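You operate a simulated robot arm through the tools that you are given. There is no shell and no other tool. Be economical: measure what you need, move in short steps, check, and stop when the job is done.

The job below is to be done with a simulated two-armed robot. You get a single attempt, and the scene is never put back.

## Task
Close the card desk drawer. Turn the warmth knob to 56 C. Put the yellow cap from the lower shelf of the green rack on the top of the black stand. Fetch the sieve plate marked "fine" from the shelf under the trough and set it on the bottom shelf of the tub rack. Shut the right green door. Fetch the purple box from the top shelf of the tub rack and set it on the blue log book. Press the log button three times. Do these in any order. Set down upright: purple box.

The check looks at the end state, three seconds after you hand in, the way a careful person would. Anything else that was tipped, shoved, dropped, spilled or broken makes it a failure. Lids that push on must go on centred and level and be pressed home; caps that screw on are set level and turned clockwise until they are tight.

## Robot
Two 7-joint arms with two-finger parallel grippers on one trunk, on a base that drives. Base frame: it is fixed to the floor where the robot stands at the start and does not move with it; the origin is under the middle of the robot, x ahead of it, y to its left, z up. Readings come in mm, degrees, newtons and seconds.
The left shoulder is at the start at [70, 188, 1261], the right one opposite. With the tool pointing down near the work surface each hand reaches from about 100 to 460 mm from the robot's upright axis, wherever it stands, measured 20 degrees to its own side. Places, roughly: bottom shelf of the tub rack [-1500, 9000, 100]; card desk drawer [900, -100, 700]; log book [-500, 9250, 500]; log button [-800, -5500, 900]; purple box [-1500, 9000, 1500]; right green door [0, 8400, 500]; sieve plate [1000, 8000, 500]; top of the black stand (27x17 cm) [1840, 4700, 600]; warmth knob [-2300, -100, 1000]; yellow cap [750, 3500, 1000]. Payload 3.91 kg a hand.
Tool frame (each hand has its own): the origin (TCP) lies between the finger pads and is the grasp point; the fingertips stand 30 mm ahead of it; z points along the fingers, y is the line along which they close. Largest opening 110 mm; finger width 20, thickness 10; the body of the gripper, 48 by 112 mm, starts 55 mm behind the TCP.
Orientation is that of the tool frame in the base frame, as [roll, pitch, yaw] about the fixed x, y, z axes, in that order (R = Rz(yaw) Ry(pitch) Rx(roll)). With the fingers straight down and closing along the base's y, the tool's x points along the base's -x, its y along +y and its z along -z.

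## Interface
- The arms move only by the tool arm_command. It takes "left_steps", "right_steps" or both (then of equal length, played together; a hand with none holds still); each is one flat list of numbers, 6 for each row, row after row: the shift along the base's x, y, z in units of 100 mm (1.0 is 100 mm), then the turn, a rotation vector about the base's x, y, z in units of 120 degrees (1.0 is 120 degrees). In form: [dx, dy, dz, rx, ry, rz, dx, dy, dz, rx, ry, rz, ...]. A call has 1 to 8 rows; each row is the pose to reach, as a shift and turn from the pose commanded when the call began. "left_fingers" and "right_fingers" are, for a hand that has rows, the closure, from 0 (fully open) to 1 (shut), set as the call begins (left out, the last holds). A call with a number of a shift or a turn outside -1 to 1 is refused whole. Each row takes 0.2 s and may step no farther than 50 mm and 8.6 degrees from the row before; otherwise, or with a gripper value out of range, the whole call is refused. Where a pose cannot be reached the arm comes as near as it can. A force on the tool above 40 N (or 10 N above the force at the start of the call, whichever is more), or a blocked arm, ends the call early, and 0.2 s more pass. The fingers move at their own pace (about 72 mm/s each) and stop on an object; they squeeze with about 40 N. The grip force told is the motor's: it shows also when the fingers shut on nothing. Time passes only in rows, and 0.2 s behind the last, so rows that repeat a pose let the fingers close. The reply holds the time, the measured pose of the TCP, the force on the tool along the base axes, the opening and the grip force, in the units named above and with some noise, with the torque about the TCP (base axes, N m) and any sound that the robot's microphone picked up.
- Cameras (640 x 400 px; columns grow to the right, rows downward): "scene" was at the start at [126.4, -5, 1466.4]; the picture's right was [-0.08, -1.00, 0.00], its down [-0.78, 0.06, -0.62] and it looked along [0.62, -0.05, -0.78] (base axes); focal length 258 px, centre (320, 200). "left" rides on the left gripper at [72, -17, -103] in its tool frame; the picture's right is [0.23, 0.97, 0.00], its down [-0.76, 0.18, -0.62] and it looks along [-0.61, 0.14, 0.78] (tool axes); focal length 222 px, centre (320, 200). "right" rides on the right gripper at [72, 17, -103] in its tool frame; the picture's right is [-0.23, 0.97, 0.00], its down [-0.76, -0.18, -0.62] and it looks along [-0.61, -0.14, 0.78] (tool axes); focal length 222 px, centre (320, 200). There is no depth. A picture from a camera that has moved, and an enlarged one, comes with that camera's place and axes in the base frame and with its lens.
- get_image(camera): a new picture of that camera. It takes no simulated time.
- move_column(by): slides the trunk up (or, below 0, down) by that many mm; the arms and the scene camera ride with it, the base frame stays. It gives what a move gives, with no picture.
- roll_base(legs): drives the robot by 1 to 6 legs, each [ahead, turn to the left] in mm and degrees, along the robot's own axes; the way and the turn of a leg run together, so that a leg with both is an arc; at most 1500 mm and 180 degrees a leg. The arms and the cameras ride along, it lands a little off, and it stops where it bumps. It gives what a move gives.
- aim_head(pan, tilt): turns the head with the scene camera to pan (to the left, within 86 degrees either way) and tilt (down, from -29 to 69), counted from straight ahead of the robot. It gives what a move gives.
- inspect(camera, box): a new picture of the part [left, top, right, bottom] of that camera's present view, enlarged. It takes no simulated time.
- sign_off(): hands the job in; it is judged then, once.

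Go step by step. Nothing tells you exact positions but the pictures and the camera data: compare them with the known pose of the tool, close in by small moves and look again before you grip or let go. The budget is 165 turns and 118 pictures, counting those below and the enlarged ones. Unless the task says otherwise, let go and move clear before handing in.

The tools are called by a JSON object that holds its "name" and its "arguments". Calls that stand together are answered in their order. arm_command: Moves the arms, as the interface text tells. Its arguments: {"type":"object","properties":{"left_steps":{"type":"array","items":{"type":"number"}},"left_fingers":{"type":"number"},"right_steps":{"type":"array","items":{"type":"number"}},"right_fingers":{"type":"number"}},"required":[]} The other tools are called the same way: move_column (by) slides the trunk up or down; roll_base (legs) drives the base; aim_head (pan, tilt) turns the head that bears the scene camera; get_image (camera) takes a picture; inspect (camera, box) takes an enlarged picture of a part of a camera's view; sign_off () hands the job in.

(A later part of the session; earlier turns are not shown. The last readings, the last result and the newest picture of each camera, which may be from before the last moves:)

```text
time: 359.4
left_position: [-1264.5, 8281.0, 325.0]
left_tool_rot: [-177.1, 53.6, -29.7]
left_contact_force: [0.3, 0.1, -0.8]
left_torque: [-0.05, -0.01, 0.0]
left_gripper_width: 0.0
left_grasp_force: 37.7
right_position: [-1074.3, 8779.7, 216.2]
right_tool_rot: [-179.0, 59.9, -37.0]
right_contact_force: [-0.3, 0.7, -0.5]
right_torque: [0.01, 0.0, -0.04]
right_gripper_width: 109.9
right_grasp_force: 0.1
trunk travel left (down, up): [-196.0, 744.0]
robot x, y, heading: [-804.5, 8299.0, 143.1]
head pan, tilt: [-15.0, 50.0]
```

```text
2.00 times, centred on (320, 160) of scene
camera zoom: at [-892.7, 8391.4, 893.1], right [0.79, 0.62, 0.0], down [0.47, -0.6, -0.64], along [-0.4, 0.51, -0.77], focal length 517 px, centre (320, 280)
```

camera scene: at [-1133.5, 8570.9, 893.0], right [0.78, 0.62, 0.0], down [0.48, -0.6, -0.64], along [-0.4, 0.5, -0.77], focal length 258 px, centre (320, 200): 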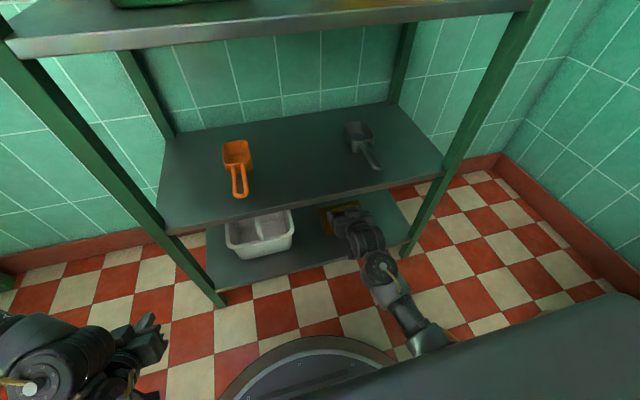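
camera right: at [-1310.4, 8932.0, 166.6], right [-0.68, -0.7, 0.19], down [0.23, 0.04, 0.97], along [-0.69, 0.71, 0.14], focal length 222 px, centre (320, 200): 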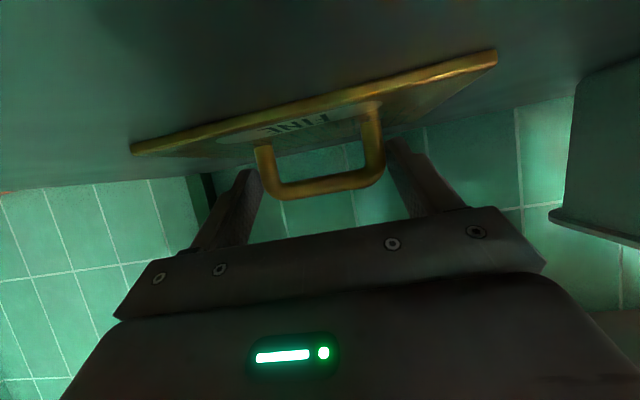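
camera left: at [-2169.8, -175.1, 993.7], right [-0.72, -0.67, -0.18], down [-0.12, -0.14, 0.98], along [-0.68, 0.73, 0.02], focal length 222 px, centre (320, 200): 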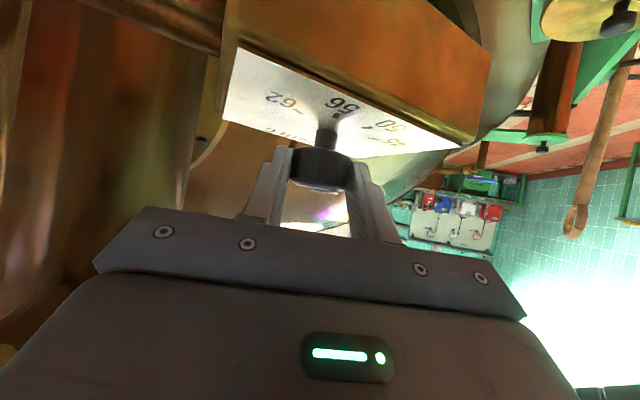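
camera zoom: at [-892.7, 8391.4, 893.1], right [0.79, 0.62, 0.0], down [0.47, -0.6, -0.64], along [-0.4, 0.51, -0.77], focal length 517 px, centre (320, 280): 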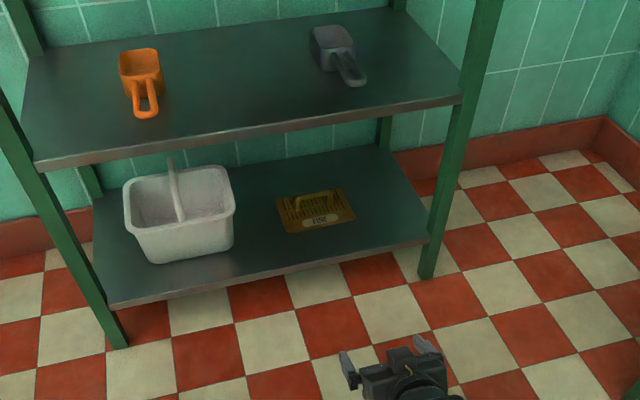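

The plate sits well on the bottom shelf. Now the purple box: raise the column fully and look at the top shelf.

{"name": "move_column", "arguments": {"by": 744}}

{"name": "aim_head", "arguments": {"pan": 0, "tilt": 0}}

{"name": "get_image", "arguments": {"camera": "scene"}}

```text
refused: 744 is not a number from -400 to 400
```

```text
time: 360.6
left_position: [-1265.0, 8280.8, 325.6]
left_tool_rot: [-177.0, 53.6, -29.7]
left_contact_force: [-0.5, -0.1, -0.1]
left_torque: [0.0, -0.02, 0.04]
left_gripper_width: 0.0
left_grasp_force: 37.7
right_position: [-1073.0, 8779.3, 216.7]
right_tool_rot: [-179.1, 59.9, -37.0]
right_contact_force: [-0.5, 0.0, -0.3]
right_torque: [0.0, -0.01, 0.02]
right_gripper_width: 110.0
right_grasp_force: 0.1
trunk travel left (down, up): [-196.0, 744.0]
robot x, y, heading: [-808.2, 8299.6, 143.3]
head pan, tilt: [0.0, 0.0]
```

```text
26 pictures are left
camera scene: at [-917.1, 8384.8, 970.9], right [0.6, 0.8, 0.0], down [0.0, 0.0, -1.0], along [-0.8, 0.6, 0.0], focal length 258 px, centre (320, 200)
```

scene: 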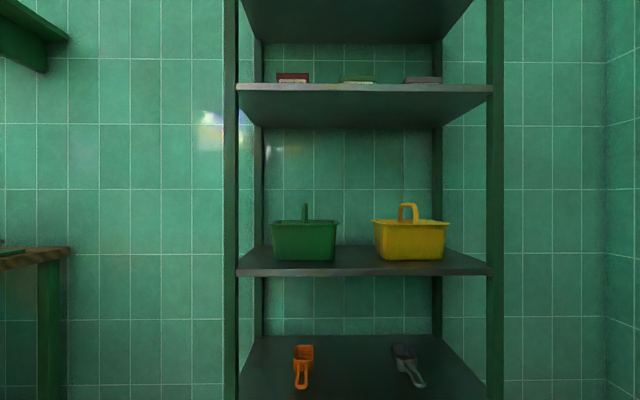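

{"name": "move_column", "arguments": {"by": 400}}

{"name": "move_column", "arguments": {"by": 340}}

{"name": "get_image", "arguments": {"camera": "scene"}}

```text
time: 364.4
left_position: [-1265.3, 8281.9, 725.1]
left_tool_rot: [-177.1, 53.7, -29.9]
left_contact_force: [0.4, 0.7, 0.2]
left_torque: [0.03, 0.02, -0.02]
left_gripper_width: 0.2
left_grasp_force: 38.0
right_position: [-1073.6, 8779.5, 618.1]
right_tool_rot: [-178.9, 59.8, -37.0]
right_contact_force: [0.0, -0.4, -0.1]
right_torque: [-0.01, 0.02, 0.0]
right_gripper_width: 110.0
right_grasp_force: 0.1
trunk travel left (down, up): [-596.0, 344.0]
robot x, y, heading: [-806.5, 8297.4, 143.3]
head pan, tilt: [0.0, 0.0]
```

```text
time: 367.7
left_position: [-1264.9, 8282.6, 1065.7]
left_tool_rot: [-177.1, 53.6, -29.8]
left_contact_force: [-0.1, -0.2, -0.5]
left_torque: [-0.01, 0.01, -0.03]
left_gripper_width: 0.0
left_grasp_force: 37.9
right_position: [-1074.1, 8780.3, 956.5]
right_tool_rot: [-179.0, 59.9, -37.1]
right_contact_force: [-0.6, 0.0, -0.3]
right_torque: [0.01, 0.0, 0.0]
right_gripper_width: 110.0
right_grasp_force: 0.0
trunk travel left (down, up): [-936.0, 4.0]
robot x, y, heading: [-807.6, 8301.1, 143.1]
head pan, tilt: [0.0, 0.0]
```

```text
25 pictures are left
camera scene: at [-917.3, 8384.8, 1711.0], right [0.6, 0.8, 0.0], down [0.0, 0.0, -1.0], along [-0.8, 0.6, 0.0], focal length 258 px, centre (320, 200)
```

scene: 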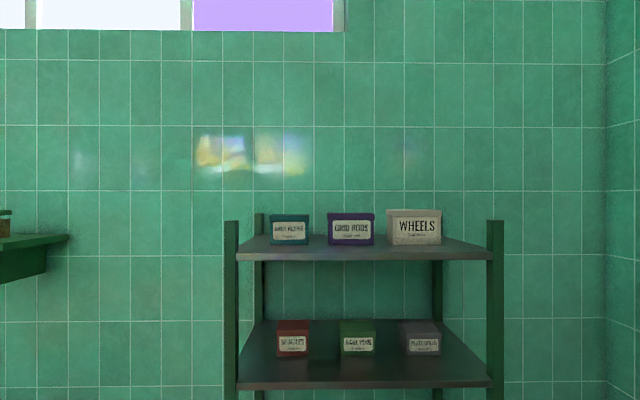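

{"name": "inspect", "arguments": {"camera": "scene", "box": [256, 195, 456, 320]}}

```text
3.20 times, centred on (356, 258) of scene
camera zoom: at [-917.3, 8384.8, 1711.0], right [0.6, 0.8, 0.0], down [0.0, 0.0, -1.0], along [-0.8, 0.6, 0.0], focal length 827 px, centre (205, 16)
```

zoom: 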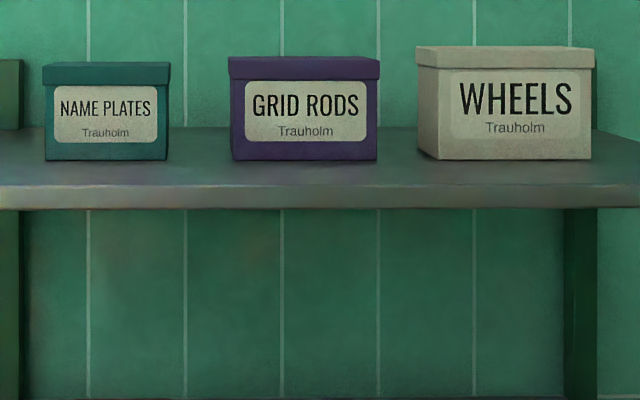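

The purple box ("GRID RODS") is about 145 mm wide, with ~50 mm gaps on both sides, so it needs both hands squeezing from the sides. I'll centre the robot on it first.

{"name": "roll_base", "arguments": {"legs": [[0, -31], [177, 0], [0, 31.3]]}}

{"name": "arm_command", "arguments": {"left_steps": [0, 0, 0.3, -0.04, -0.05, 0, 0, 0, 0.6, -0.02, -0.03, 0, -0.1, 0.08, 1.0, 0.04, 0.05, 0], "right_steps": [0, 0, 0.3, 0.04, 0.05, 0, 0, 0, 0.6, 0.08, 0.1, 0, 0, 0, 1.0, 0.12, 0.15, 0], "right_fingers": 1}}

```text
time: 372.2
left_position: [-1329.5, 8443.2, 1064.8]
left_tool_rot: [-177.1, 53.6, -29.7]
left_contact_force: [0.3, 0.2, 0.5]
left_torque: [-0.01, -0.01, -0.03]
left_gripper_width: 0.1
left_grasp_force: 38.1
right_position: [-1138.7, 8940.5, 956.1]
right_tool_rot: [-179.1, 59.9, -36.8]
right_contact_force: [-0.2, 0.0, -0.4]
right_torque: [-0.01, -0.01, -0.03]
right_gripper_width: 110.2
right_grasp_force: 0.1
trunk travel left (down, up): [-936.0, 4.0]
robot x, y, heading: [-871.8, 8463.5, 143.5]
head pan, tilt: [0.0, 0.0]
```

```text
refused: row 3 steps farther than a row can; nothing moved
```

{"name": "arm_command", "arguments": {"left_steps": [-0.1, 0.08, 0.3, 0.037, 0.05, 0, -0.2, 0.16, 0.6, 0.075, 0.1, 0, -0.3, 0.24, 0.9, 0.112, 0.15, 0, -0.4, 0.3, 1.0, 0.15, 0.2, 0], "right_steps": [0, 0, 0.3, 0.037, 0.05, 0, 0, 0, 0.6, 0.075, 0.1, 0, 0, 0, 0.9, 0.112, 0.15, 0, 0, 0, 1.0, 0.15, 0.2, 0], "right_fingers": 1}}

{"name": "arm_command", "arguments": {"left_steps": [0, 0, 0.35, 0, 0, 0, 0, 0, 0.7, 0, 0, 0, 0, 0, 1.0, 0, 0, 0], "right_steps": [0, 0, 0.35, 0, 0, 0, 0, 0, 0.7, 0, 0, 0, 0, 0, 1.0, 0, 0, 0]}}

{"name": "arm_command", "arguments": {"left_steps": [0, 0, 0.35, 0, 0, 0, 0, 0, 0.7, 0, 0, 0, 0, 0, 1.0, 0, 0, 0], "right_steps": [0, 0, 0.35, 0, 0, 0, 0, 0, 0.7, 0, 0, 0, 0, 0, 1.0, 0, 0, 0]}}

```text
time: 373.2
left_position: [-1405.5, 8496.4, 1170.6]
left_tool_rot: [-160.1, 79.7, -13.8]
left_contact_force: [-0.2, 0.8, -0.3]
left_torque: [-0.03, 0.0, 0.0]
left_gripper_width: 0.0
left_grasp_force: 37.5
left hand out of reach, approached as far as the arm can: row 1, 2, 3, 4
right_position: [-1139.2, 8945.5, 1054.9]
right_tool_rot: [138.1, 89.8, -79.8]
right_contact_force: [-0.3, 0.7, -0.6]
right_torque: [0.0, 0.01, 0.04]
right_gripper_width: 0.0
right_grasp_force: 31.5
trunk travel left (down, up): [-936.0, 4.0]
robot x, y, heading: [-869.1, 8461.9, 143.2]
head pan, tilt: [0.0, 0.0]
```

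```text
time: 374.0
left_position: [-1441.0, 8520.7, 1235.8]
left_tool_rot: [-159.4, 79.7, -13.0]
left_contact_force: [-0.5, -0.4, 0.1]
left_torque: [-0.02, 0.05, -0.02]
left_gripper_width: 0.0
left_grasp_force: 37.9
left hand out of reach, approached as far as the arm can: row 1, 2, 3
right_position: [-1139.5, 8941.9, 1155.4]
right_tool_rot: [157.7, 89.9, -60.1]
right_contact_force: [0.5, 0.8, 0.5]
right_torque: [-0.05, 0.0, 0.03]
right_gripper_width: 0.1
right_grasp_force: 38.0
trunk travel left (down, up): [-936.0, 4.0]
robot x, y, heading: [-872.7, 8460.5, 143.2]
head pan, tilt: [0.0, 0.0]
```

```text
time: 374.8
left_position: [-1473.5, 8536.4, 1327.7]
left_tool_rot: [-157.8, 79.7, -11.5]
left_contact_force: [-0.1, -0.3, 0.5]
left_torque: [0.02, 0.02, -0.01]
left_gripper_width: 0.0
left_grasp_force: 37.7
left hand out of reach, approached as far as the arm can: row 1, 2, 3
right_position: [-1140.3, 8936.5, 1257.4]
right_tool_rot: [-96.7, 89.7, 45.7]
right_contact_force: [-0.1, 0.4, 0.0]
right_torque: [-0.02, 0.0, -0.04]
right_gripper_width: 0.0
right_grasp_force: 37.8
trunk travel left (down, up): [-936.0, 4.0]
robot x, y, heading: [-871.6, 8461.0, 143.3]
head pan, tilt: [0.0, 0.0]
```

{"name": "arm_command", "arguments": {"left_steps": [0.2, 0.25, 0.25, 0, 0, 0, 0.4, 0.5, 0.5, 0, 0, 0, 0.6, 0.75, 0.75, 0, 0, 0, 0.7, 0.9, 1.0, 0, 0, 0], "right_steps": [0, 0, 0.25, 0, 0, 0, 0, 0, 0.5, 0, 0, 0, 0, 0, 0.75, 0, 0, 0, 0, 0, 1.0, 0, 0, 0]}}

{"name": "arm_command", "arguments": {"left_steps": [0, 0, 0.35, 0, 0, 0, 0, 0, 0.7, 0, 0, 0, 0.1, 0.15, 1.0, 0, 0, 0], "right_steps": [0, 0, 0.35, 0, 0, 0, 0, 0, 0.7, 0, 0, 0, 0, 0, 1.0, 0, 0, 0]}}

{"name": "arm_command", "arguments": {"left_steps": [0, 0, 0.35, 0, 0, 0, 0, 0, 0.7, 0, 0, 0, 0.1, 0.15, 0.97, 0, 0, 0], "right_steps": [0, 0, 0.35, 0, 0, 0, 0, 0, 0.7, 0, 0, 0, 0, 0, 1.0, 0, 0, 0]}}

```text
time: 375.7
left_position: [-1457.8, 8573.3, 1354.9]
left_tool_rot: [-159.3, 80.0, -12.7]
left_contact_force: [-0.9, -0.3, -0.5]
left_torque: [0.0, 0.0, 0.0]
left_gripper_width: 0.0
left_grasp_force: 37.9
left hand out of reach, approached as far as the arm can: row 1, 2, 3
right_position: [-1131.6, 8981.0, 1310.8]
right_tool_rot: [-94.1, 78.1, 46.2]
right_contact_force: [-0.3, 0.9, 0.9]
right_torque: [0.01, -0.01, 0.03]
right_gripper_width: 0.1
right_grasp_force: 37.6
right hand out of reach, approached as far as the arm can: row 2, 3, 4
trunk travel left (down, up): [-936.0, 4.0]
robot x, y, heading: [-870.7, 8461.4, 143.4]
head pan, tilt: [0.0, 0.0]
stopped in row 4 (right hand): the arm was blocked; the commanded pose is now the measured one
```

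```text
time: 376.7
left_position: [-1443.7, 8595.1, 1397.4]
left_tool_rot: [-155.8, 81.4, -10.5]
left_contact_force: [0.3, 0.2, -0.6]
left_torque: [0.02, 0.01, -0.03]
left_gripper_width: 0.1
left_grasp_force: 37.8
left hand out of reach, approached as far as the arm can: row 1, 2, 3
right_position: [-1129.2, 9019.3, 1410.1]
right_tool_rot: [-91.1, 71.6, 45.5]
right_contact_force: [0.2, -0.3, 0.1]
right_torque: [-0.03, 0.02, -0.02]
right_gripper_width: 0.2
right_grasp_force: 37.5
right hand out of reach, approached as far as the arm can: row 1, 2, 3
trunk travel left (down, up): [-936.0, 4.0]
robot x, y, heading: [-871.1, 8460.4, 143.4]
head pan, tilt: [0.0, 0.0]
stopped in row 3 (right hand): the arm was blocked; the commanded pose is now the measured one
```

```text
time: 377.5
left_position: [-1431.7, 8614.6, 1492.3]
left_tool_rot: [-157.4, 81.3, -12.0]
left_contact_force: [-1.0, 0.1, 0.1]
left_torque: [-0.03, 0.01, 0.03]
left_gripper_width: 0.0
left_grasp_force: 38.0
right_position: [-1125.8, 9021.4, 1506.4]
right_tool_rot: [-91.7, 72.0, 44.9]
right_contact_force: [0.1, 0.6, -0.9]
right_torque: [-0.02, 0.03, 0.03]
right_gripper_width: 0.0
right_grasp_force: 38.2
trunk travel left (down, up): [-936.0, 4.0]
robot x, y, heading: [-872.3, 8461.0, 143.2]
head pan, tilt: [0.0, 0.0]
```

Both hands are up near the top shelf. Bringing them in line with the box's sides and a little higher.

{"name": "arm_command", "arguments": {"left_steps": [0.1, 0.13, 0.3, 0, 0, 0, 0.2, 0.27, 0.6, 0, 0, 0, 0.3, 0.4, 0.9, 0, 0, 0, 0.4, 0.53, 1.0, 0, 0, 0], "right_steps": [-0.15, -0.2, 0.3, 0, 0, 0.015, -0.3, -0.4, 0.6, 0, 0, 0.03, -0.45, -0.6, 0.9, 0, 0, 0.045, -0.6, -0.8, 1.0, 0, 0, 0.06]}}

{"name": "arm_command", "arguments": {"left_steps": [0.1, 0.13, 0.1, 0, 0, 0, 0.29, 0.39, 0.25, 0, 0, 0], "right_steps": [-0.25, -0.35, 0.1, 0, 0, 0, -0.5, -0.66, 0.18, 0, 0, 0]}}

{"name": "get_image", "arguments": {"camera": "scene"}}

```text
time: 377.9
left_position: [-1425.1, 8623.8, 1518.6]
left_tool_rot: [-156.6, 81.4, -11.2]
left_contact_force: [-0.1, 0.4, 1.2]
left_torque: [-0.03, -0.02, 0.02]
left_gripper_width: 0.1
left_grasp_force: 37.9
left hand out of reach, approached as far as the arm can: row 2
right_position: [-1144.2, 9001.2, 1537.7]
right_tool_rot: [-88.4, 71.3, 49.6]
right_contact_force: [-19.4, 10.8, 10.8]
right_torque: [0.0, 0.59, -0.56]
right_gripper_width: 0.0
right_grasp_force: 37.9
trunk travel left (down, up): [-936.0, 4.0]
robot x, y, heading: [-873.2, 8462.4, 143.2]
head pan, tilt: [0.0, 0.0]
stopped in row 2 (right hand): the force on the tool passed its limit at 126 N (the readings are from after the stop); the commanded pose is now the measured one
```

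```text
time: 378.2
left_position: [-1424.3, 8624.4, 1518.2]
left_tool_rot: [-156.9, 81.3, -11.6]
left_contact_force: [-1.1, 0.0, -0.7]
left_torque: [-0.01, -0.03, 0.0]
left_gripper_width: 0.2
left_grasp_force: 38.3
right_position: [-1146.0, 8996.0, 1540.8]
right_tool_rot: [-87.2, 70.6, 51.0]
right_contact_force: [-4.0, 2.5, 1.3]
right_torque: [-0.01, 0.07, -0.06]
right_gripper_width: 0.0
right_grasp_force: 37.7
trunk travel left (down, up): [-936.0, 4.0]
robot x, y, heading: [-876.1, 8462.0, 143.3]
head pan, tilt: [0.0, 0.0]
stopped in row 1 (right hand): the force on the tool passed its limit at 98 N (the readings are from after the stop); the commanded pose is now the measured one
```

```text
23 pictures are left
camera scene: at [-982.6, 8546.9, 1711.0], right [0.6, 0.8, 0.0], down [0.0, 0.0, -1.0], along [-0.8, 0.6, 0.0], focal length 258 px, centre (320, 200)
```

scene: 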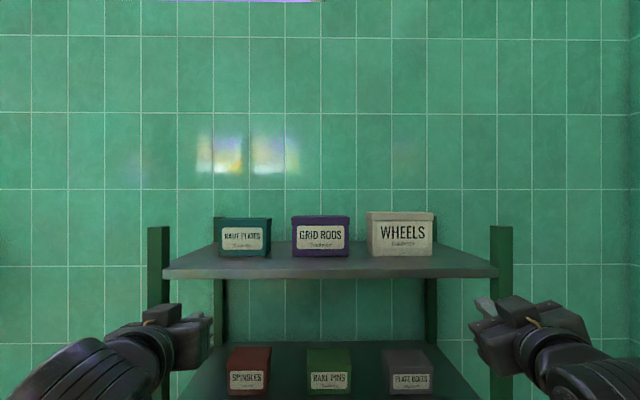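

The folded arms self-collide this close. They'll work better extended, so I'll raise both, reach forward, and only then bring them inwards.

{"name": "arm_command", "arguments": {"left_steps": [-0.1, 0.07, 0.25, 0, 0, 0, -0.2, 0.15, 0.5, 0, 0, 0, -0.3, 0.22, 0.8, 0, 0, 0, -0.3, 0.22, 1.0, 0, 0, 0], "right_steps": [-0.15, 0.11, 0.1, 0, 0, 0, -0.3, 0.22, 0.35, 0, 0, 0, -0.4, 0.3, 0.65, 0, 0, 0, -0.4, 0.3, 0.85, 0, 0, 0]}}

{"name": "arm_command", "arguments": {"left_steps": [-0.15, 0.25, 0.1, 0, 0, 0, -0.25, 0.5, 0.1, 0, 0, 0, -0.25, 0.7, 0.1, 0, 0, 0, -0.2, 0.9, 0.1, 0, 0, 0], "right_steps": [-0.3, 0.05, 0, 0, 0, 0, -0.6, 0.1, 0, 0, 0, 0, -0.9, 0.05, 0, 0, 0, 0, -1.0, -0.2, 0, 0, 0, 0]}}

```text
time: 379.2
left_position: [-1453.0, 8645.6, 1620.0]
left_tool_rot: [-156.9, 81.4, -11.5]
left_contact_force: [-0.7, 0.9, 0.2]
left_torque: [0.01, -0.02, 0.01]
left_gripper_width: 0.0
left_grasp_force: 37.6
right_position: [-1185.7, 9026.1, 1626.7]
right_tool_rot: [-87.1, 70.9, 51.0]
right_contact_force: [0.4, 0.1, 0.6]
right_torque: [0.01, -0.02, 0.02]
right_gripper_width: 0.0
right_grasp_force: 38.5
trunk travel left (down, up): [-936.0, 4.0]
robot x, y, heading: [-872.5, 8462.5, 143.3]
head pan, tilt: [0.0, 0.0]
```

```text
time: 380.2
left_position: [-1476.3, 8736.6, 1629.3]
left_tool_rot: [-156.5, 81.4, -10.9]
left_contact_force: [0.4, 0.4, 0.1]
left_torque: [0.0, -0.03, -0.01]
left_gripper_width: 0.0
left_grasp_force: 37.4
right_position: [-1288.5, 9005.5, 1626.3]
right_tool_rot: [-87.2, 70.7, 50.9]
right_contact_force: [0.7, -0.2, -0.2]
right_torque: [0.02, -0.01, 0.04]
right_gripper_width: 0.0
right_grasp_force: 37.9
trunk travel left (down, up): [-936.0, 4.0]
robot x, y, heading: [-871.7, 8462.6, 143.5]
head pan, tilt: [0.0, 0.0]
```

Working now. A look at alignment.

{"name": "get_image", "arguments": {"camera": "scene"}}

```text
22 pictures are left
camera scene: at [-983.3, 8545.9, 1711.0], right [0.6, 0.8, 0.0], down [0.0, 0.0, -1.0], along [-0.8, 0.6, 0.0], focal length 258 px, centre (320, 200)
```

scene: 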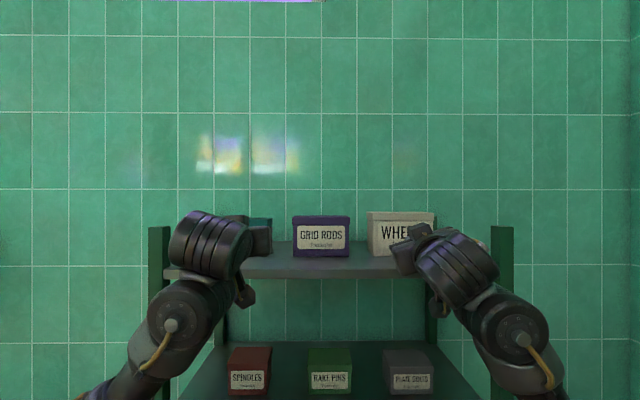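

Both hands are just in front of the boxes. Aligning them to the two gaps (about ±93 mm from the centre) and levelling the right hand's roll.

{"name": "arm_command", "arguments": {"left_steps": [0.09, 0.12, 0, 0, 0, 0, 0.18, 0.24, 0, 0, 0, 0, 0.27, 0.36, 0, 0, 0, 0, 0.27, 0.36, 0, 0, 0, 0], "right_steps": [-0.15, -0.2, 0, -0.03, 0.027, 0.011, -0.3, -0.4, 0, -0.06, 0.055, 0.022, -0.45, -0.6, 0, -0.09, 0.083, 0.033, -0.57, -0.77, 0, -0.124, 0.111, 0.044]}}

{"name": "get_image", "arguments": {"camera": "scene"}}

{"name": "get_image", "arguments": {"camera": "right"}}

{"name": "get_image", "arguments": {"camera": "left"}}

```text
time: 381.2
left_position: [-1447.9, 8771.5, 1630.4]
left_tool_rot: [-156.3, 81.4, -10.8]
left_contact_force: [-0.4, -0.4, -0.1]
left_torque: [0.01, -0.02, -0.01]
left_gripper_width: 0.0
left_grasp_force: 37.7
right_position: [-1345.0, 8929.2, 1625.4]
right_tool_rot: [22.5, 88.1, 165.5]
right_contact_force: [0.3, -0.6, 0.2]
right_torque: [0.0, 0.01, -0.09]
right_gripper_width: 0.1
right_grasp_force: 37.9
trunk travel left (down, up): [-936.0, 4.0]
robot x, y, heading: [-871.6, 8462.4, 143.2]
head pan, tilt: [0.0, 0.0]
```

```text
21 pictures are left
camera scene: at [-984.1, 8545.8, 1711.0], right [0.6, 0.8, 0.0], down [0.0, 0.0, -1.0], along [-0.8, 0.6, 0.0], focal length 258 px, centre (320, 200)
```

scene: 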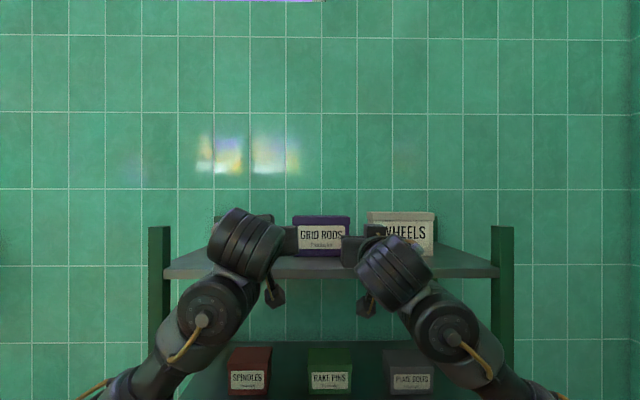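

```text
20 pictures are left
camera right: at [-1274.1, 8852.9, 1549.4], right [-0.58, -0.78, 0.24], down [0.63, -0.24, 0.74], along [-0.52, 0.58, 0.63], focal length 222 px, centre (320, 200)
```

right: 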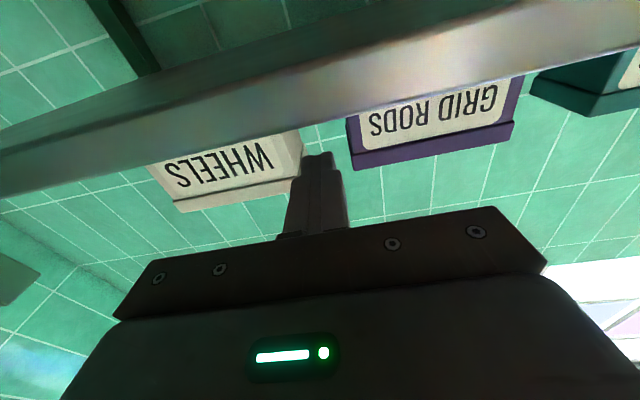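

```text
19 pictures are left
camera left: at [-1345.2, 8726.0, 1574.2], right [-0.51, -0.81, -0.28], down [0.3, -0.48, 0.83], along [-0.81, 0.34, 0.48], focal length 222 px, centre (320, 200)
```

left: 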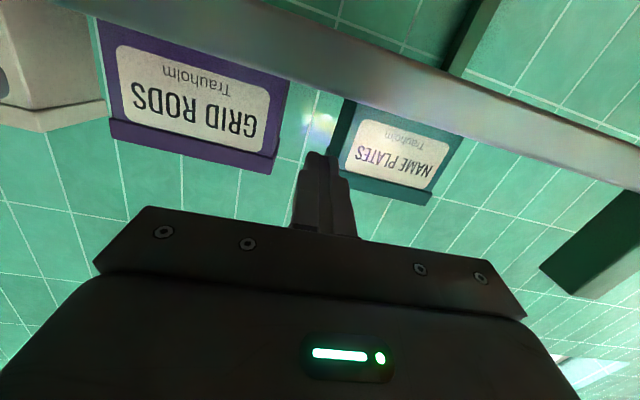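

The gaps check out: the box spans 136 mm and both closed fingers point into the gaps with 12–20 mm clearance. Rolling straight in.

{"name": "roll_base", "arguments": {"legs": [[80, 0]]}}

{"name": "get_image", "arguments": {"camera": "right"}}

{"name": "get_image", "arguments": {"camera": "left"}}

```text
time: 382.4
left_position: [-1511.0, 8820.4, 1628.6]
left_tool_rot: [-160.6, 81.3, -15.2]
left_contact_force: [-0.4, 0.2, 0.0]
left_torque: [0.03, 0.0, -0.01]
left_gripper_width: 0.1
left_grasp_force: 37.8
right_position: [-1407.7, 8975.8, 1623.6]
right_tool_rot: [7.9, 88.4, 151.1]
right_contact_force: [-0.2, -0.3, -0.4]
right_torque: [0.04, -0.01, 0.01]
right_gripper_width: 0.1
right_grasp_force: 37.5
trunk travel left (down, up): [-936.0, 4.0]
robot x, y, heading: [-934.6, 8508.6, 143.1]
head pan, tilt: [0.0, 0.0]
stopped in leg 1: the force on the tool passed its limit at 88 N (the readings are from after the stop); the commanded pose is now the measured one
```

```text
18 pictures are left
camera right: at [-1336.7, 8901.1, 1547.7], right [-0.58, -0.78, 0.23], down [0.63, -0.24, 0.74], along [-0.53, 0.57, 0.63], focal length 222 px, centre (320, 200)
```

right: 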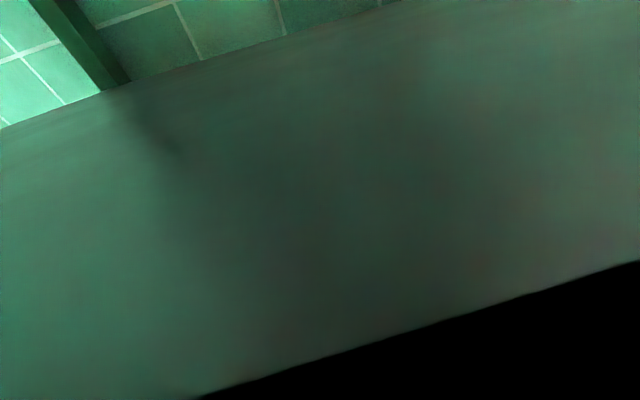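

```text
17 pictures are left
camera left: at [-1407.9, 8774.0, 1572.8], right [-0.52, -0.81, -0.27], down [0.29, -0.47, 0.83], along [-0.8, 0.35, 0.48], focal length 222 px, centre (320, 200)
```

left: 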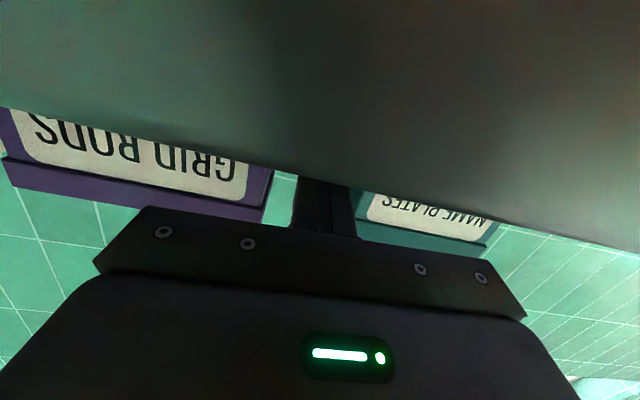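

The hand cameras, hanging below the level hands, touch the shelf's front edge. I'll back off and tilt the hands 30° downward, which tucks the cameras up.

{"name": "roll_base", "arguments": {"legs": [[-90, 0]]}}

{"name": "arm_command", "arguments": {"left_steps": [0, 0, 0.1, -0.037, -0.05, 0, 0, 0, 0.2, -0.075, -0.1, 0, 0, 0, 0.25, -0.112, -0.15, 0, 0, 0, 0.27, -0.14, -0.187, 0], "right_steps": [0, 0, 0.1, -0.037, -0.05, 0, 0, 0, 0.2, -0.075, -0.1, 0, 0, 0, 0.25, -0.112, -0.15, 0, 0, 0, 0.27, -0.149, -0.2, 0]}}

```text
time: 383.5
left_position: [-1457.7, 8781.0, 1620.2]
left_tool_rot: [-162.7, 80.2, -17.2]
left_contact_force: [-1.1, 0.3, -0.8]
left_torque: [0.04, 0.01, -0.02]
left_gripper_width: 0.0
left_grasp_force: 37.4
right_position: [-1355.4, 8936.5, 1615.6]
right_tool_rot: [17.4, 89.2, 160.4]
right_contact_force: [0.4, -0.1, -1.1]
right_torque: [0.05, 0.06, 0.04]
right_gripper_width: 0.0
right_grasp_force: 37.7
trunk travel left (down, up): [-936.0, 4.0]
robot x, y, heading: [-863.9, 8457.8, 143.1]
head pan, tilt: [0.0, 0.0]
```

```text
time: 384.5
left_position: [-1450.4, 8801.4, 1638.4]
left_tool_rot: [-177.2, 56.4, -31.0]
left_contact_force: [-0.4, 0.3, 0.1]
left_torque: [0.01, 0.01, 0.03]
left_gripper_width: 0.0
left_grasp_force: 37.7
left hand out of reach, approached as far as the arm can: row 3, 4
right_position: [-1341.0, 8927.0, 1647.5]
right_tool_rot: [179.7, 61.2, -37.2]
right_contact_force: [-0.2, 1.2, -0.4]
right_torque: [0.02, 0.04, 0.0]
right_gripper_width: 0.0
right_grasp_force: 37.7
trunk travel left (down, up): [-936.0, 4.0]
robot x, y, heading: [-863.0, 8456.8, 143.2]
head pan, tilt: [0.0, 0.0]
```

{"name": "arm_command", "arguments": {"left_steps": [-0.06, -0.09, 0.03, 0.01, 0.012, -0.025, -0.12, -0.18, 0.08, 0.02, 0.025, -0.05, -0.12, -0.18, 0.1, 0.02, 0.025, -0.05]}}

{"name": "get_image", "arguments": {"camera": "left"}}

```text
time: 385.5
left_position: [-1447.1, 8771.4, 1656.4]
left_tool_rot: [-175.8, 61.1, -35.6]
left_contact_force: [1.7, 13.2, -1.6]
left_torque: [0.37, 0.24, 1.87]
left_gripper_width: 0.3
left_grasp_force: 37.7
right_position: [-1326.9, 8916.6, 1654.9]
right_tool_rot: [179.8, 62.1, -37.2]
right_contact_force: [0.6, -0.6, -0.4]
right_torque: [0.03, -0.02, 0.0]
right_gripper_width: 0.0
right_grasp_force: 38.1
trunk travel left (down, up): [-936.0, 4.0]
robot x, y, heading: [-862.5, 8454.1, 143.1]
head pan, tilt: [0.0, 0.0]
stopped in row 3 (left hand): the force on the tool passed its limit at 41 N (the readings are from after the stop); the commanded pose is now the measured one
```

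```text
16 pictures are left
camera left: at [-1341.0, 8705.9, 1643.6], right [-0.53, -0.82, -0.23], down [0.0, -0.28, 0.96], along [-0.85, 0.51, 0.15], focal length 222 px, centre (320, 200)
```

left: 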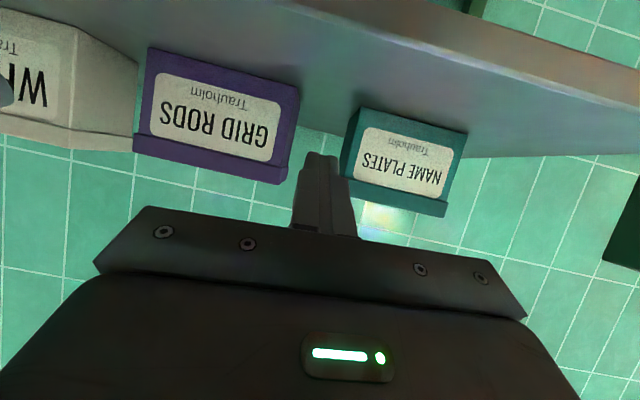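

{"name": "arm_command", "arguments": {"left_steps": [0, 0, 0, 0, 0, 0.02, -0.04, 0.03, 0, 0, 0, 0.02], "right_steps": [-0.06, 0.04, 0, 0, 0, 0, -0.1, 0.07, 0, 0, 0, 0]}}

{"name": "roll_base", "arguments": {"legs": [[90, 0]]}}

{"name": "get_image", "arguments": {"camera": "left"}}

{"name": "get_image", "arguments": {"camera": "right"}}

```text
time: 386.1
left_position: [-1454.5, 8776.2, 1654.8]
left_tool_rot: [-175.8, 61.0, -33.5]
left_contact_force: [0.2, -0.2, 0.2]
left_torque: [0.0, -0.01, -0.01]
left_gripper_width: 0.0
left_grasp_force: 37.7
right_position: [-1340.6, 8927.0, 1653.3]
right_tool_rot: [179.7, 61.9, -37.3]
right_contact_force: [0.0, -0.6, 0.8]
right_torque: [0.0, -0.01, 0.01]
right_gripper_width: 0.0
right_grasp_force: 37.7
trunk travel left (down, up): [-936.0, 4.0]
robot x, y, heading: [-861.6, 8453.4, 143.1]
head pan, tilt: [0.0, 0.0]
```

```text
time: 387.2
left_position: [-1514.7, 8823.0, 1659.2]
left_tool_rot: [-175.9, 61.6, -33.5]
left_contact_force: [-0.7, 0.6, -0.2]
left_torque: [-0.03, -0.01, 0.06]
left_gripper_width: 0.0
left_grasp_force: 37.9
right_position: [-1401.5, 8971.8, 1657.7]
right_tool_rot: [179.7, 62.6, -37.1]
right_contact_force: [-0.8, 1.5, 0.3]
right_torque: [-0.01, -0.05, -0.03]
right_gripper_width: 0.0
right_grasp_force: 38.2
trunk travel left (down, up): [-936.0, 4.0]
robot x, y, heading: [-935.6, 8508.0, 143.0]
head pan, tilt: [0.0, 0.0]
```

```text
15 pictures are left
camera left: at [-1406.2, 8760.9, 1645.4], right [-0.5, -0.84, -0.23], down [0.02, -0.28, 0.96], along [-0.87, 0.47, 0.16], focal length 222 px, centre (320, 200)
```

left: 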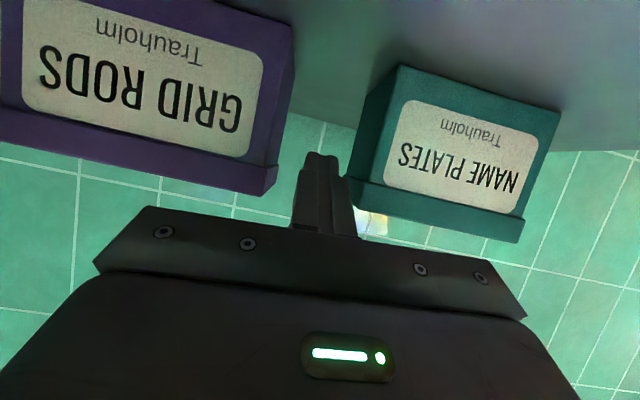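

```text
14 pictures are left
camera right: at [-1310.9, 8882.7, 1640.4], right [-0.67, -0.72, 0.2], down [0.27, 0.02, 0.96], along [-0.69, 0.7, 0.18], focal length 222 px, centre (320, 200)
```

right: 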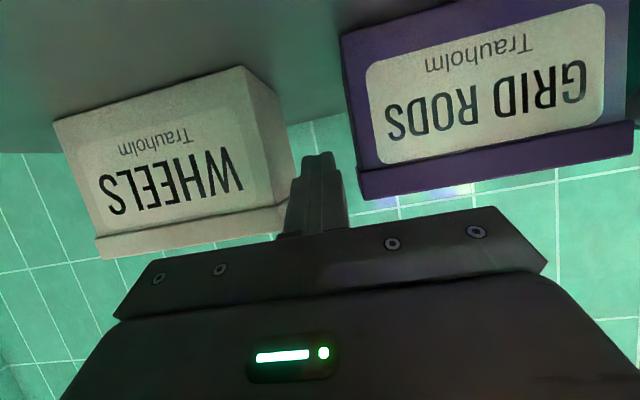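

Both fingers are entering the gaps cleanly. Another 45 mm forward, then squeeze.

{"name": "roll_base", "arguments": {"legs": [[45, 0]]}}

{"name": "arm_command", "arguments": {"left_steps": [0.05, 0.06, 0, 0, 0, 0, 0.08, 0.11, 0, 0, 0, 0, 0.1, 0.14, 0, 0, 0, 0], "right_steps": [-0.02, -0.03, 0, 0, 0, 0, -0.03, -0.05, 0, 0, 0, 0, -0.05, -0.07, 0, 0, 0, 0]}}

```text
time: 387.8
left_position: [-1510.3, 8818.4, 1661.3]
left_tool_rot: [-174.3, 61.8, -31.8]
left_contact_force: [-3.0, 17.0, 0.2]
left_torque: [0.16, -0.03, 1.82]
left_gripper_width: 0.2
left_grasp_force: 37.4
right_position: [-1395.7, 8968.3, 1660.2]
right_tool_rot: [178.4, 62.9, -38.6]
right_contact_force: [-15.1, -1.0, -0.4]
right_torque: [-0.12, 0.13, -1.52]
right_gripper_width: 0.1
right_grasp_force: 37.7
trunk travel left (down, up): [-936.0, 4.0]
robot x, y, heading: [-934.4, 8508.7, 143.3]
head pan, tilt: [0.0, 0.0]
stopped in leg 1: the force on the tool passed its limit at 49 N (the readings are from after the stop); the commanded pose is now the measured one
```

```text
time: 388.6
left_position: [-1502.0, 8827.8, 1660.9]
left_tool_rot: [-174.7, 62.1, -32.4]
left_contact_force: [0.9, -1.0, -0.2]
left_torque: [0.0, -0.02, 0.08]
left_gripper_width: 0.0
left_grasp_force: 37.2
left hand out of reach, approached as far as the arm can: row 1, 2, 3
right_position: [-1388.0, 8963.7, 1663.6]
right_tool_rot: [178.6, 62.9, -38.4]
right_contact_force: [-9.6, -10.2, -3.1]
right_torque: [0.1, 0.49, -1.98]
right_gripper_width: 0.0
right_grasp_force: 37.9
right hand out of reach, approached as far as the arm can: row 1, 2, 3
trunk travel left (down, up): [-936.0, 4.0]
robot x, y, heading: [-934.8, 8507.5, 143.1]
head pan, tilt: [0.0, 0.0]
```

The arms are at the edge of self-contact this folded. I'll use the arms themselves to extend the last 50–60 mm (which unfolds them), slightly lower.

{"name": "arm_command", "arguments": {"left_steps": [-0.15, 0.08, -0.05, 0, 0, 0, -0.3, 0.16, -0.1, 0, 0, 0, -0.47, 0.25, -0.12, 0, 0, 0], "right_steps": [-0.16, 0.12, -0.05, 0, 0, 0, -0.32, 0.24, -0.1, 0, 0, 0, -0.5, 0.37, -0.14, 0, 0, 0]}}

```text
time: 389.4
left_position: [-1550.0, 8852.1, 1649.7]
left_tool_rot: [-174.6, 62.0, -32.3]
left_contact_force: [-0.7, -1.1, 0.7]
left_torque: [-0.01, -0.02, -0.01]
left_gripper_width: 0.0
left_grasp_force: 37.9
right_position: [-1439.7, 8999.7, 1649.6]
right_tool_rot: [178.8, 63.0, -38.1]
right_contact_force: [-0.7, 0.4, 0.3]
right_torque: [-0.02, -0.02, -0.05]
right_gripper_width: 0.1
right_grasp_force: 38.1
trunk travel left (down, up): [-936.0, 4.0]
robot x, y, heading: [-933.2, 8510.3, 143.1]
head pan, tilt: [0.0, 0.0]
```

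Clean. Now converge on the box: straighten yaw and close inward until contact.

{"name": "arm_command", "arguments": {"left_steps": [0.03, 0.04, 0, 0, 0, -0.02, 0.06, 0.08, 0, 0, 0, -0.045, 0.09, 0.12, 0, 0, 0, -0.045], "right_steps": [-0.02, -0.03, 0, 0, 0, 0.01, -0.035, -0.045, 0, 0, 0, 0.02, -0.05, -0.07, 0, 0, 0, 0.025]}}

{"name": "arm_command", "arguments": {"left_steps": [0.02, 0.03, 0, 0, 0, 0, 0.04, 0.05, 0, 0, 0, 0, 0.05, 0.07, 0, 0, 0, 0], "right_steps": [-0.02, -0.03, 0, 0, 0, 0, -0.04, -0.05, 0, 0, 0, 0, -0.05, -0.07, 0, 0, 0, 0]}}

```text
time: 390.2
left_position: [-1542.8, 8864.8, 1647.8]
left_tool_rot: [-174.7, 61.9, -37.7]
left_contact_force: [-0.1, -0.1, 0.5]
left_torque: [-0.02, -0.05, -0.04]
left_gripper_width: 0.0
left_grasp_force: 37.5
right_position: [-1446.6, 8994.0, 1649.4]
right_tool_rot: [178.6, 62.9, -35.3]
right_contact_force: [0.3, 0.0, 0.7]
right_torque: [0.04, 0.01, 0.0]
right_gripper_width: 0.0
right_grasp_force: 37.6
trunk travel left (down, up): [-936.0, 4.0]
robot x, y, heading: [-935.1, 8510.5, 143.1]
head pan, tilt: [0.0, 0.0]
```

```text
time: 390.9
left_position: [-1542.0, 8866.3, 1648.9]
left_tool_rot: [-174.0, 61.7, -36.5]
left_contact_force: [-1.4, -2.9, -0.4]
left_torque: [-0.01, -0.01, -0.01]
left_gripper_width: 0.0
left_grasp_force: 37.3
right_position: [-1447.8, 8992.4, 1649.0]
right_tool_rot: [178.2, 62.7, -36.3]
right_contact_force: [3.2, 3.5, -0.4]
right_torque: [0.03, -0.05, -0.01]
right_gripper_width: 0.0
right_grasp_force: 37.2
trunk travel left (down, up): [-936.0, 4.0]
robot x, y, heading: [-938.0, 8510.8, 143.3]
head pan, tilt: [0.0, 0.0]
stopped in row 3 (left hand): the force on the tool passed its limit at 45 N (the readings are from after the stop); the commanded pose is now the measured one
```

Contact on both sides. Squeezing to a moderate force (staying under the limit).

{"name": "arm_command", "arguments": {"left_steps": [0.009, 0.012, 0, 0, 0, 0, 0.018, 0.024, 0, 0, 0, 0, 0.026, 0.034, 0, 0, 0, 0, 0.026, 0.034, 0, 0, 0, 0], "right_steps": [-0.009, -0.012, 0, 0, 0, 0, -0.018, -0.024, 0, 0, 0, 0, -0.026, -0.034, 0, 0, 0, 0, -0.026, -0.034, 0, 0, 0, 0]}}

```text
time: 391.8
left_position: [-1543.9, 8867.4, 1647.9]
left_tool_rot: [-173.8, 61.6, -35.9]
left_contact_force: [-1.8, -3.6, 0.1]
left_torque: [0.01, -0.02, 0.02]
left_gripper_width: 0.1
left_grasp_force: 37.6
right_position: [-1448.5, 8993.0, 1648.3]
right_tool_rot: [177.7, 62.6, -37.0]
right_contact_force: [2.7, 2.3, 0.0]
right_torque: [0.03, -0.01, -0.01]
right_gripper_width: 0.0
right_grasp_force: 37.6
trunk travel left (down, up): [-936.0, 4.0]
robot x, y, heading: [-937.7, 8507.6, 143.3]
head pan, tilt: [0.0, 0.0]
stopped in row 4 (left hand): the force on the tool passed its limit at 43 N (the readings are from after the stop); the commanded pose is now the measured one
```

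{"name": "arm_command", "arguments": {"left_steps": [0.008, 0.011, 0, 0, 0, 0, 0.015, 0.02, 0, 0, 0, 0, 0.015, 0.02, 0, 0, 0, 0], "right_steps": [-0.008, -0.011, 0, 0, 0, 0, -0.015, -0.02, 0, 0, 0, 0, -0.015, -0.02, 0, 0, 0, 0]}}

```text
time: 392.6
left_position: [-1541.5, 8867.4, 1647.6]
left_tool_rot: [-173.5, 61.4, -35.7]
left_contact_force: [-21.5, -29.5, -0.2]
left_torque: [-0.02, 0.02, -0.05]
left_gripper_width: 0.0
left_grasp_force: 37.6
right_position: [-1447.6, 8994.1, 1648.7]
right_tool_rot: [177.6, 62.6, -37.3]
right_contact_force: [24.3, 26.4, -1.6]
right_torque: [0.19, -0.11, -0.03]
right_gripper_width: 0.0
right_grasp_force: 37.7
trunk travel left (down, up): [-936.0, 4.0]
robot x, y, heading: [-935.7, 8512.1, 143.2]
head pan, tilt: [0.0, 0.0]
```

Holding at about 36 N each side. Lifting together slowly.

{"name": "arm_command", "arguments": {"left_steps": [0, 0, 0.06, 0, 0, 0, 0, 0, 0.12, 0, 0, 0, 0, 0, 0.18, 0, 0, 0, 0, 0, 0.24, 0, 0, 0], "right_steps": [0, 0, 0.06, 0, 0, 0, 0, 0, 0.12, 0, 0, 0, 0, 0, 0.18, 0, 0, 0, 0, 0, 0.24, 0, 0, 0]}}

{"name": "get_image", "arguments": {"camera": "scene"}}

```text
time: 393.6
left_position: [-1545.1, 8870.1, 1669.6]
left_tool_rot: [-173.6, 61.6, -35.6]
left_contact_force: [-21.4, -29.0, -2.3]
left_torque: [-0.07, 0.05, -0.04]
left_gripper_width: 0.0
left_grasp_force: 37.3
right_position: [-1450.4, 8994.4, 1671.9]
right_tool_rot: [177.8, 62.6, -37.1]
right_contact_force: [21.8, 28.5, -3.1]
right_torque: [0.13, -0.11, 0.04]
right_gripper_width: 0.1
right_grasp_force: 37.6
trunk travel left (down, up): [-936.0, 4.0]
robot x, y, heading: [-934.9, 8507.9, 143.1]
head pan, tilt: [0.0, 0.0]
```

```text
13 pictures are left
camera scene: at [-1049.2, 8596.1, 1710.8], right [0.6, 0.8, 0.0], down [0.0, 0.0, -1.0], along [-0.8, 0.6, 0.0], focal length 258 px, centre (320, 200)
```

scene: 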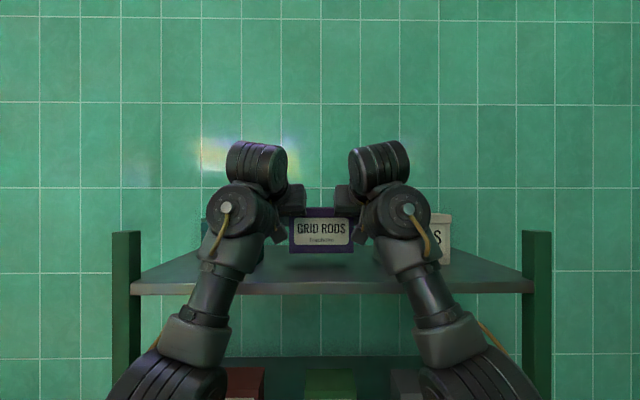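

The box is up. I'll ease the squeeze slightly for margin before driving, then back straight out.

{"name": "arm_command", "arguments": {"left_steps": [-0.003, -0.004, 0.03, 0, 0, 0, -0.006, -0.008, 0.06, 0, 0, 0], "right_steps": [0.003, 0.004, 0.03, 0, 0, 0, 0.006, 0.008, 0.06, 0, 0, 0]}}

{"name": "roll_base", "arguments": {"legs": [[-60, 0]]}}

```text
time: 394.2
left_position: [-1544.1, 8868.6, 1677.3]
left_tool_rot: [-173.9, 61.6, -35.9]
left_contact_force: [-19.3, -25.8, -1.8]
left_torque: [0.01, 0.05, -0.04]
left_gripper_width: 0.1
left_grasp_force: 37.6
right_position: [-1449.2, 8995.1, 1678.6]
right_tool_rot: [177.9, 62.5, -37.1]
right_contact_force: [18.3, 25.2, -3.4]
right_torque: [0.15, -0.08, 0.02]
right_gripper_width: 0.0
right_grasp_force: 37.7
trunk travel left (down, up): [-936.0, 4.0]
robot x, y, heading: [-934.1, 8508.9, 143.2]
head pan, tilt: [0.0, 0.0]
```

```text
time: 395.1
left_position: [-1510.0, 8844.7, 1668.6]
left_tool_rot: [-173.7, 60.8, -35.9]
left_contact_force: [-19.4, -23.9, -1.8]
left_torque: [0.0, 0.02, 0.0]
left_gripper_width: 0.1
left_grasp_force: 37.9
right_position: [-1416.5, 8969.9, 1668.5]
right_tool_rot: [177.8, 61.7, -37.0]
right_contact_force: [18.9, 25.7, -4.9]
right_torque: [0.16, -0.07, 0.09]
right_gripper_width: 0.0
right_grasp_force: 37.6
trunk travel left (down, up): [-936.0, 4.0]
robot x, y, heading: [-888.0, 8474.8, 143.4]
head pan, tilt: [0.0, 0.0]
```

{"name": "roll_base", "arguments": {"legs": [[-240, 0]]}}

{"name": "aim_head", "arguments": {"pan": -60, "tilt": 45}}

{"name": "get_image", "arguments": {"camera": "scene"}}

```text
time: 396.3
left_position: [-1395.9, 8760.3, 1683.9]
left_tool_rot: [-171.9, 61.7, -33.4]
left_contact_force: [21.3, 27.9, -6.1]
left_torque: [0.84, 0.34, 5.33]
left_gripper_width: 0.0
left_grasp_force: 38.2
right_position: [-1302.4, 8885.6, 1685.1]
right_tool_rot: [178.0, 62.7, -37.5]
right_contact_force: [-13.9, -14.9, -4.3]
right_torque: [0.09, 0.64, -3.09]
right_gripper_width: 0.1
right_grasp_force: 37.6
trunk travel left (down, up): [-936.0, 4.0]
robot x, y, heading: [-823.4, 8425.0, 143.3]
head pan, tilt: [0.0, 0.0]
stopped in leg 1: the robot was blocked; the commanded pose is now the measured one
```

```text
time: 397.6
left_position: [-1397.3, 8760.7, 1687.4]
left_tool_rot: [-172.0, 62.1, -33.6]
left_contact_force: [-26.4, 68.4, -1.7]
left_torque: [1.14, 0.56, 5.66]
left_gripper_width: 0.4
left_grasp_force: 37.8
right_position: [-1302.6, 8885.1, 1688.2]
right_tool_rot: [178.0, 63.0, -37.4]
right_contact_force: [-50.9, 5.2, -1.6]
right_torque: [0.19, 1.0, -4.14]
right_gripper_width: 0.1
right_grasp_force: 38.0
trunk travel left (down, up): [-936.0, 4.0]
robot x, y, heading: [-828.0, 8428.7, 143.3]
head pan, tilt: [-60.0, 45.0]
```

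```text
12 pictures are left
camera scene: at [-867.5, 8548.1, 1639.9], right [0.99, -0.12, 0.01], down [-0.08, -0.7, -0.7], along [0.09, 0.7, -0.71], focal length 258 px, centre (320, 200)
```

scene: 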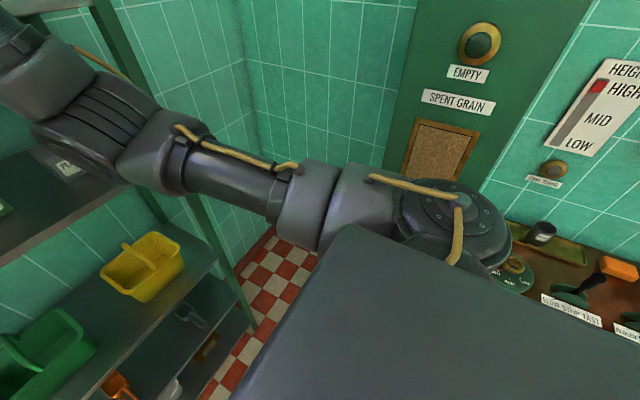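

Blocked, with forces showing arm self-contact again as the hands crept up. I'll take a look at the box before doing anything.

{"name": "aim_head", "arguments": {"pan": 0, "tilt": 10}}

{"name": "get_image", "arguments": {"camera": "scene"}}

```text
time: 398.9
left_position: [-1392.4, 8756.7, 1686.3]
left_tool_rot: [-172.4, 61.9, -33.9]
left_contact_force: [5.6, 26.3, -6.0]
left_torque: [0.9, 0.53, 3.72]
left_gripper_width: 0.0
left_grasp_force: 37.6
right_position: [-1297.6, 8881.9, 1688.2]
right_tool_rot: [178.3, 63.1, -37.3]
right_contact_force: [-5.5, 0.6, -2.6]
right_torque: [0.18, 0.3, -0.43]
right_gripper_width: 0.1
right_grasp_force: 37.7
trunk travel left (down, up): [-936.0, 4.0]
robot x, y, heading: [-827.4, 8426.6, 143.3]
head pan, tilt: [0.0, 10.0]
```

```text
11 pictures are left
camera scene: at [-943.9, 8517.6, 1694.6], right [0.6, 0.8, 0.0], down [0.14, -0.11, -0.98], along [-0.79, 0.59, -0.18], focal length 258 px, centre (320, 200)
```

scene: 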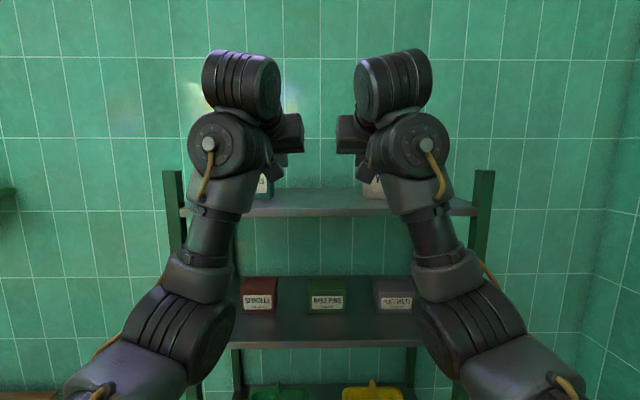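

The box has slipped out. I need to find where it went.

{"name": "aim_head", "arguments": {"pan": 0, "tilt": 50}}

{"name": "get_image", "arguments": {"camera": "scene"}}

```text
time: 399.9
left_position: [-1389.2, 8754.8, 1689.8]
left_tool_rot: [-172.3, 62.1, -33.9]
left_contact_force: [0.0, 27.5, -5.3]
left_torque: [0.85, 0.59, 3.31]
left_gripper_width: 0.0
left_grasp_force: 38.2
right_position: [-1295.4, 8880.8, 1690.1]
right_tool_rot: [178.3, 63.1, -37.3]
right_contact_force: [-1.7, 0.1, -1.4]
right_torque: [0.05, 0.1, -0.25]
right_gripper_width: 0.0
right_grasp_force: 37.9
trunk travel left (down, up): [-936.0, 4.0]
robot x, y, heading: [-829.0, 8429.1, 143.3]
head pan, tilt: [0.0, 50.0]
```

```text
10 pictures are left
camera scene: at [-928.2, 8505.7, 1633.2], right [0.6, 0.8, 0.0], down [0.61, -0.46, -0.64], along [-0.52, 0.39, -0.77], focal length 258 px, centre (320, 200)
```

scene: 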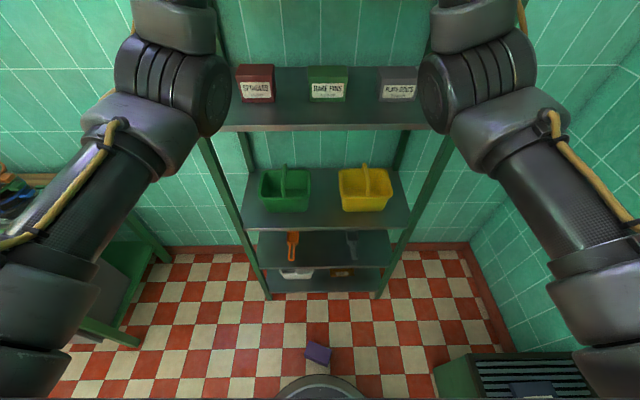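

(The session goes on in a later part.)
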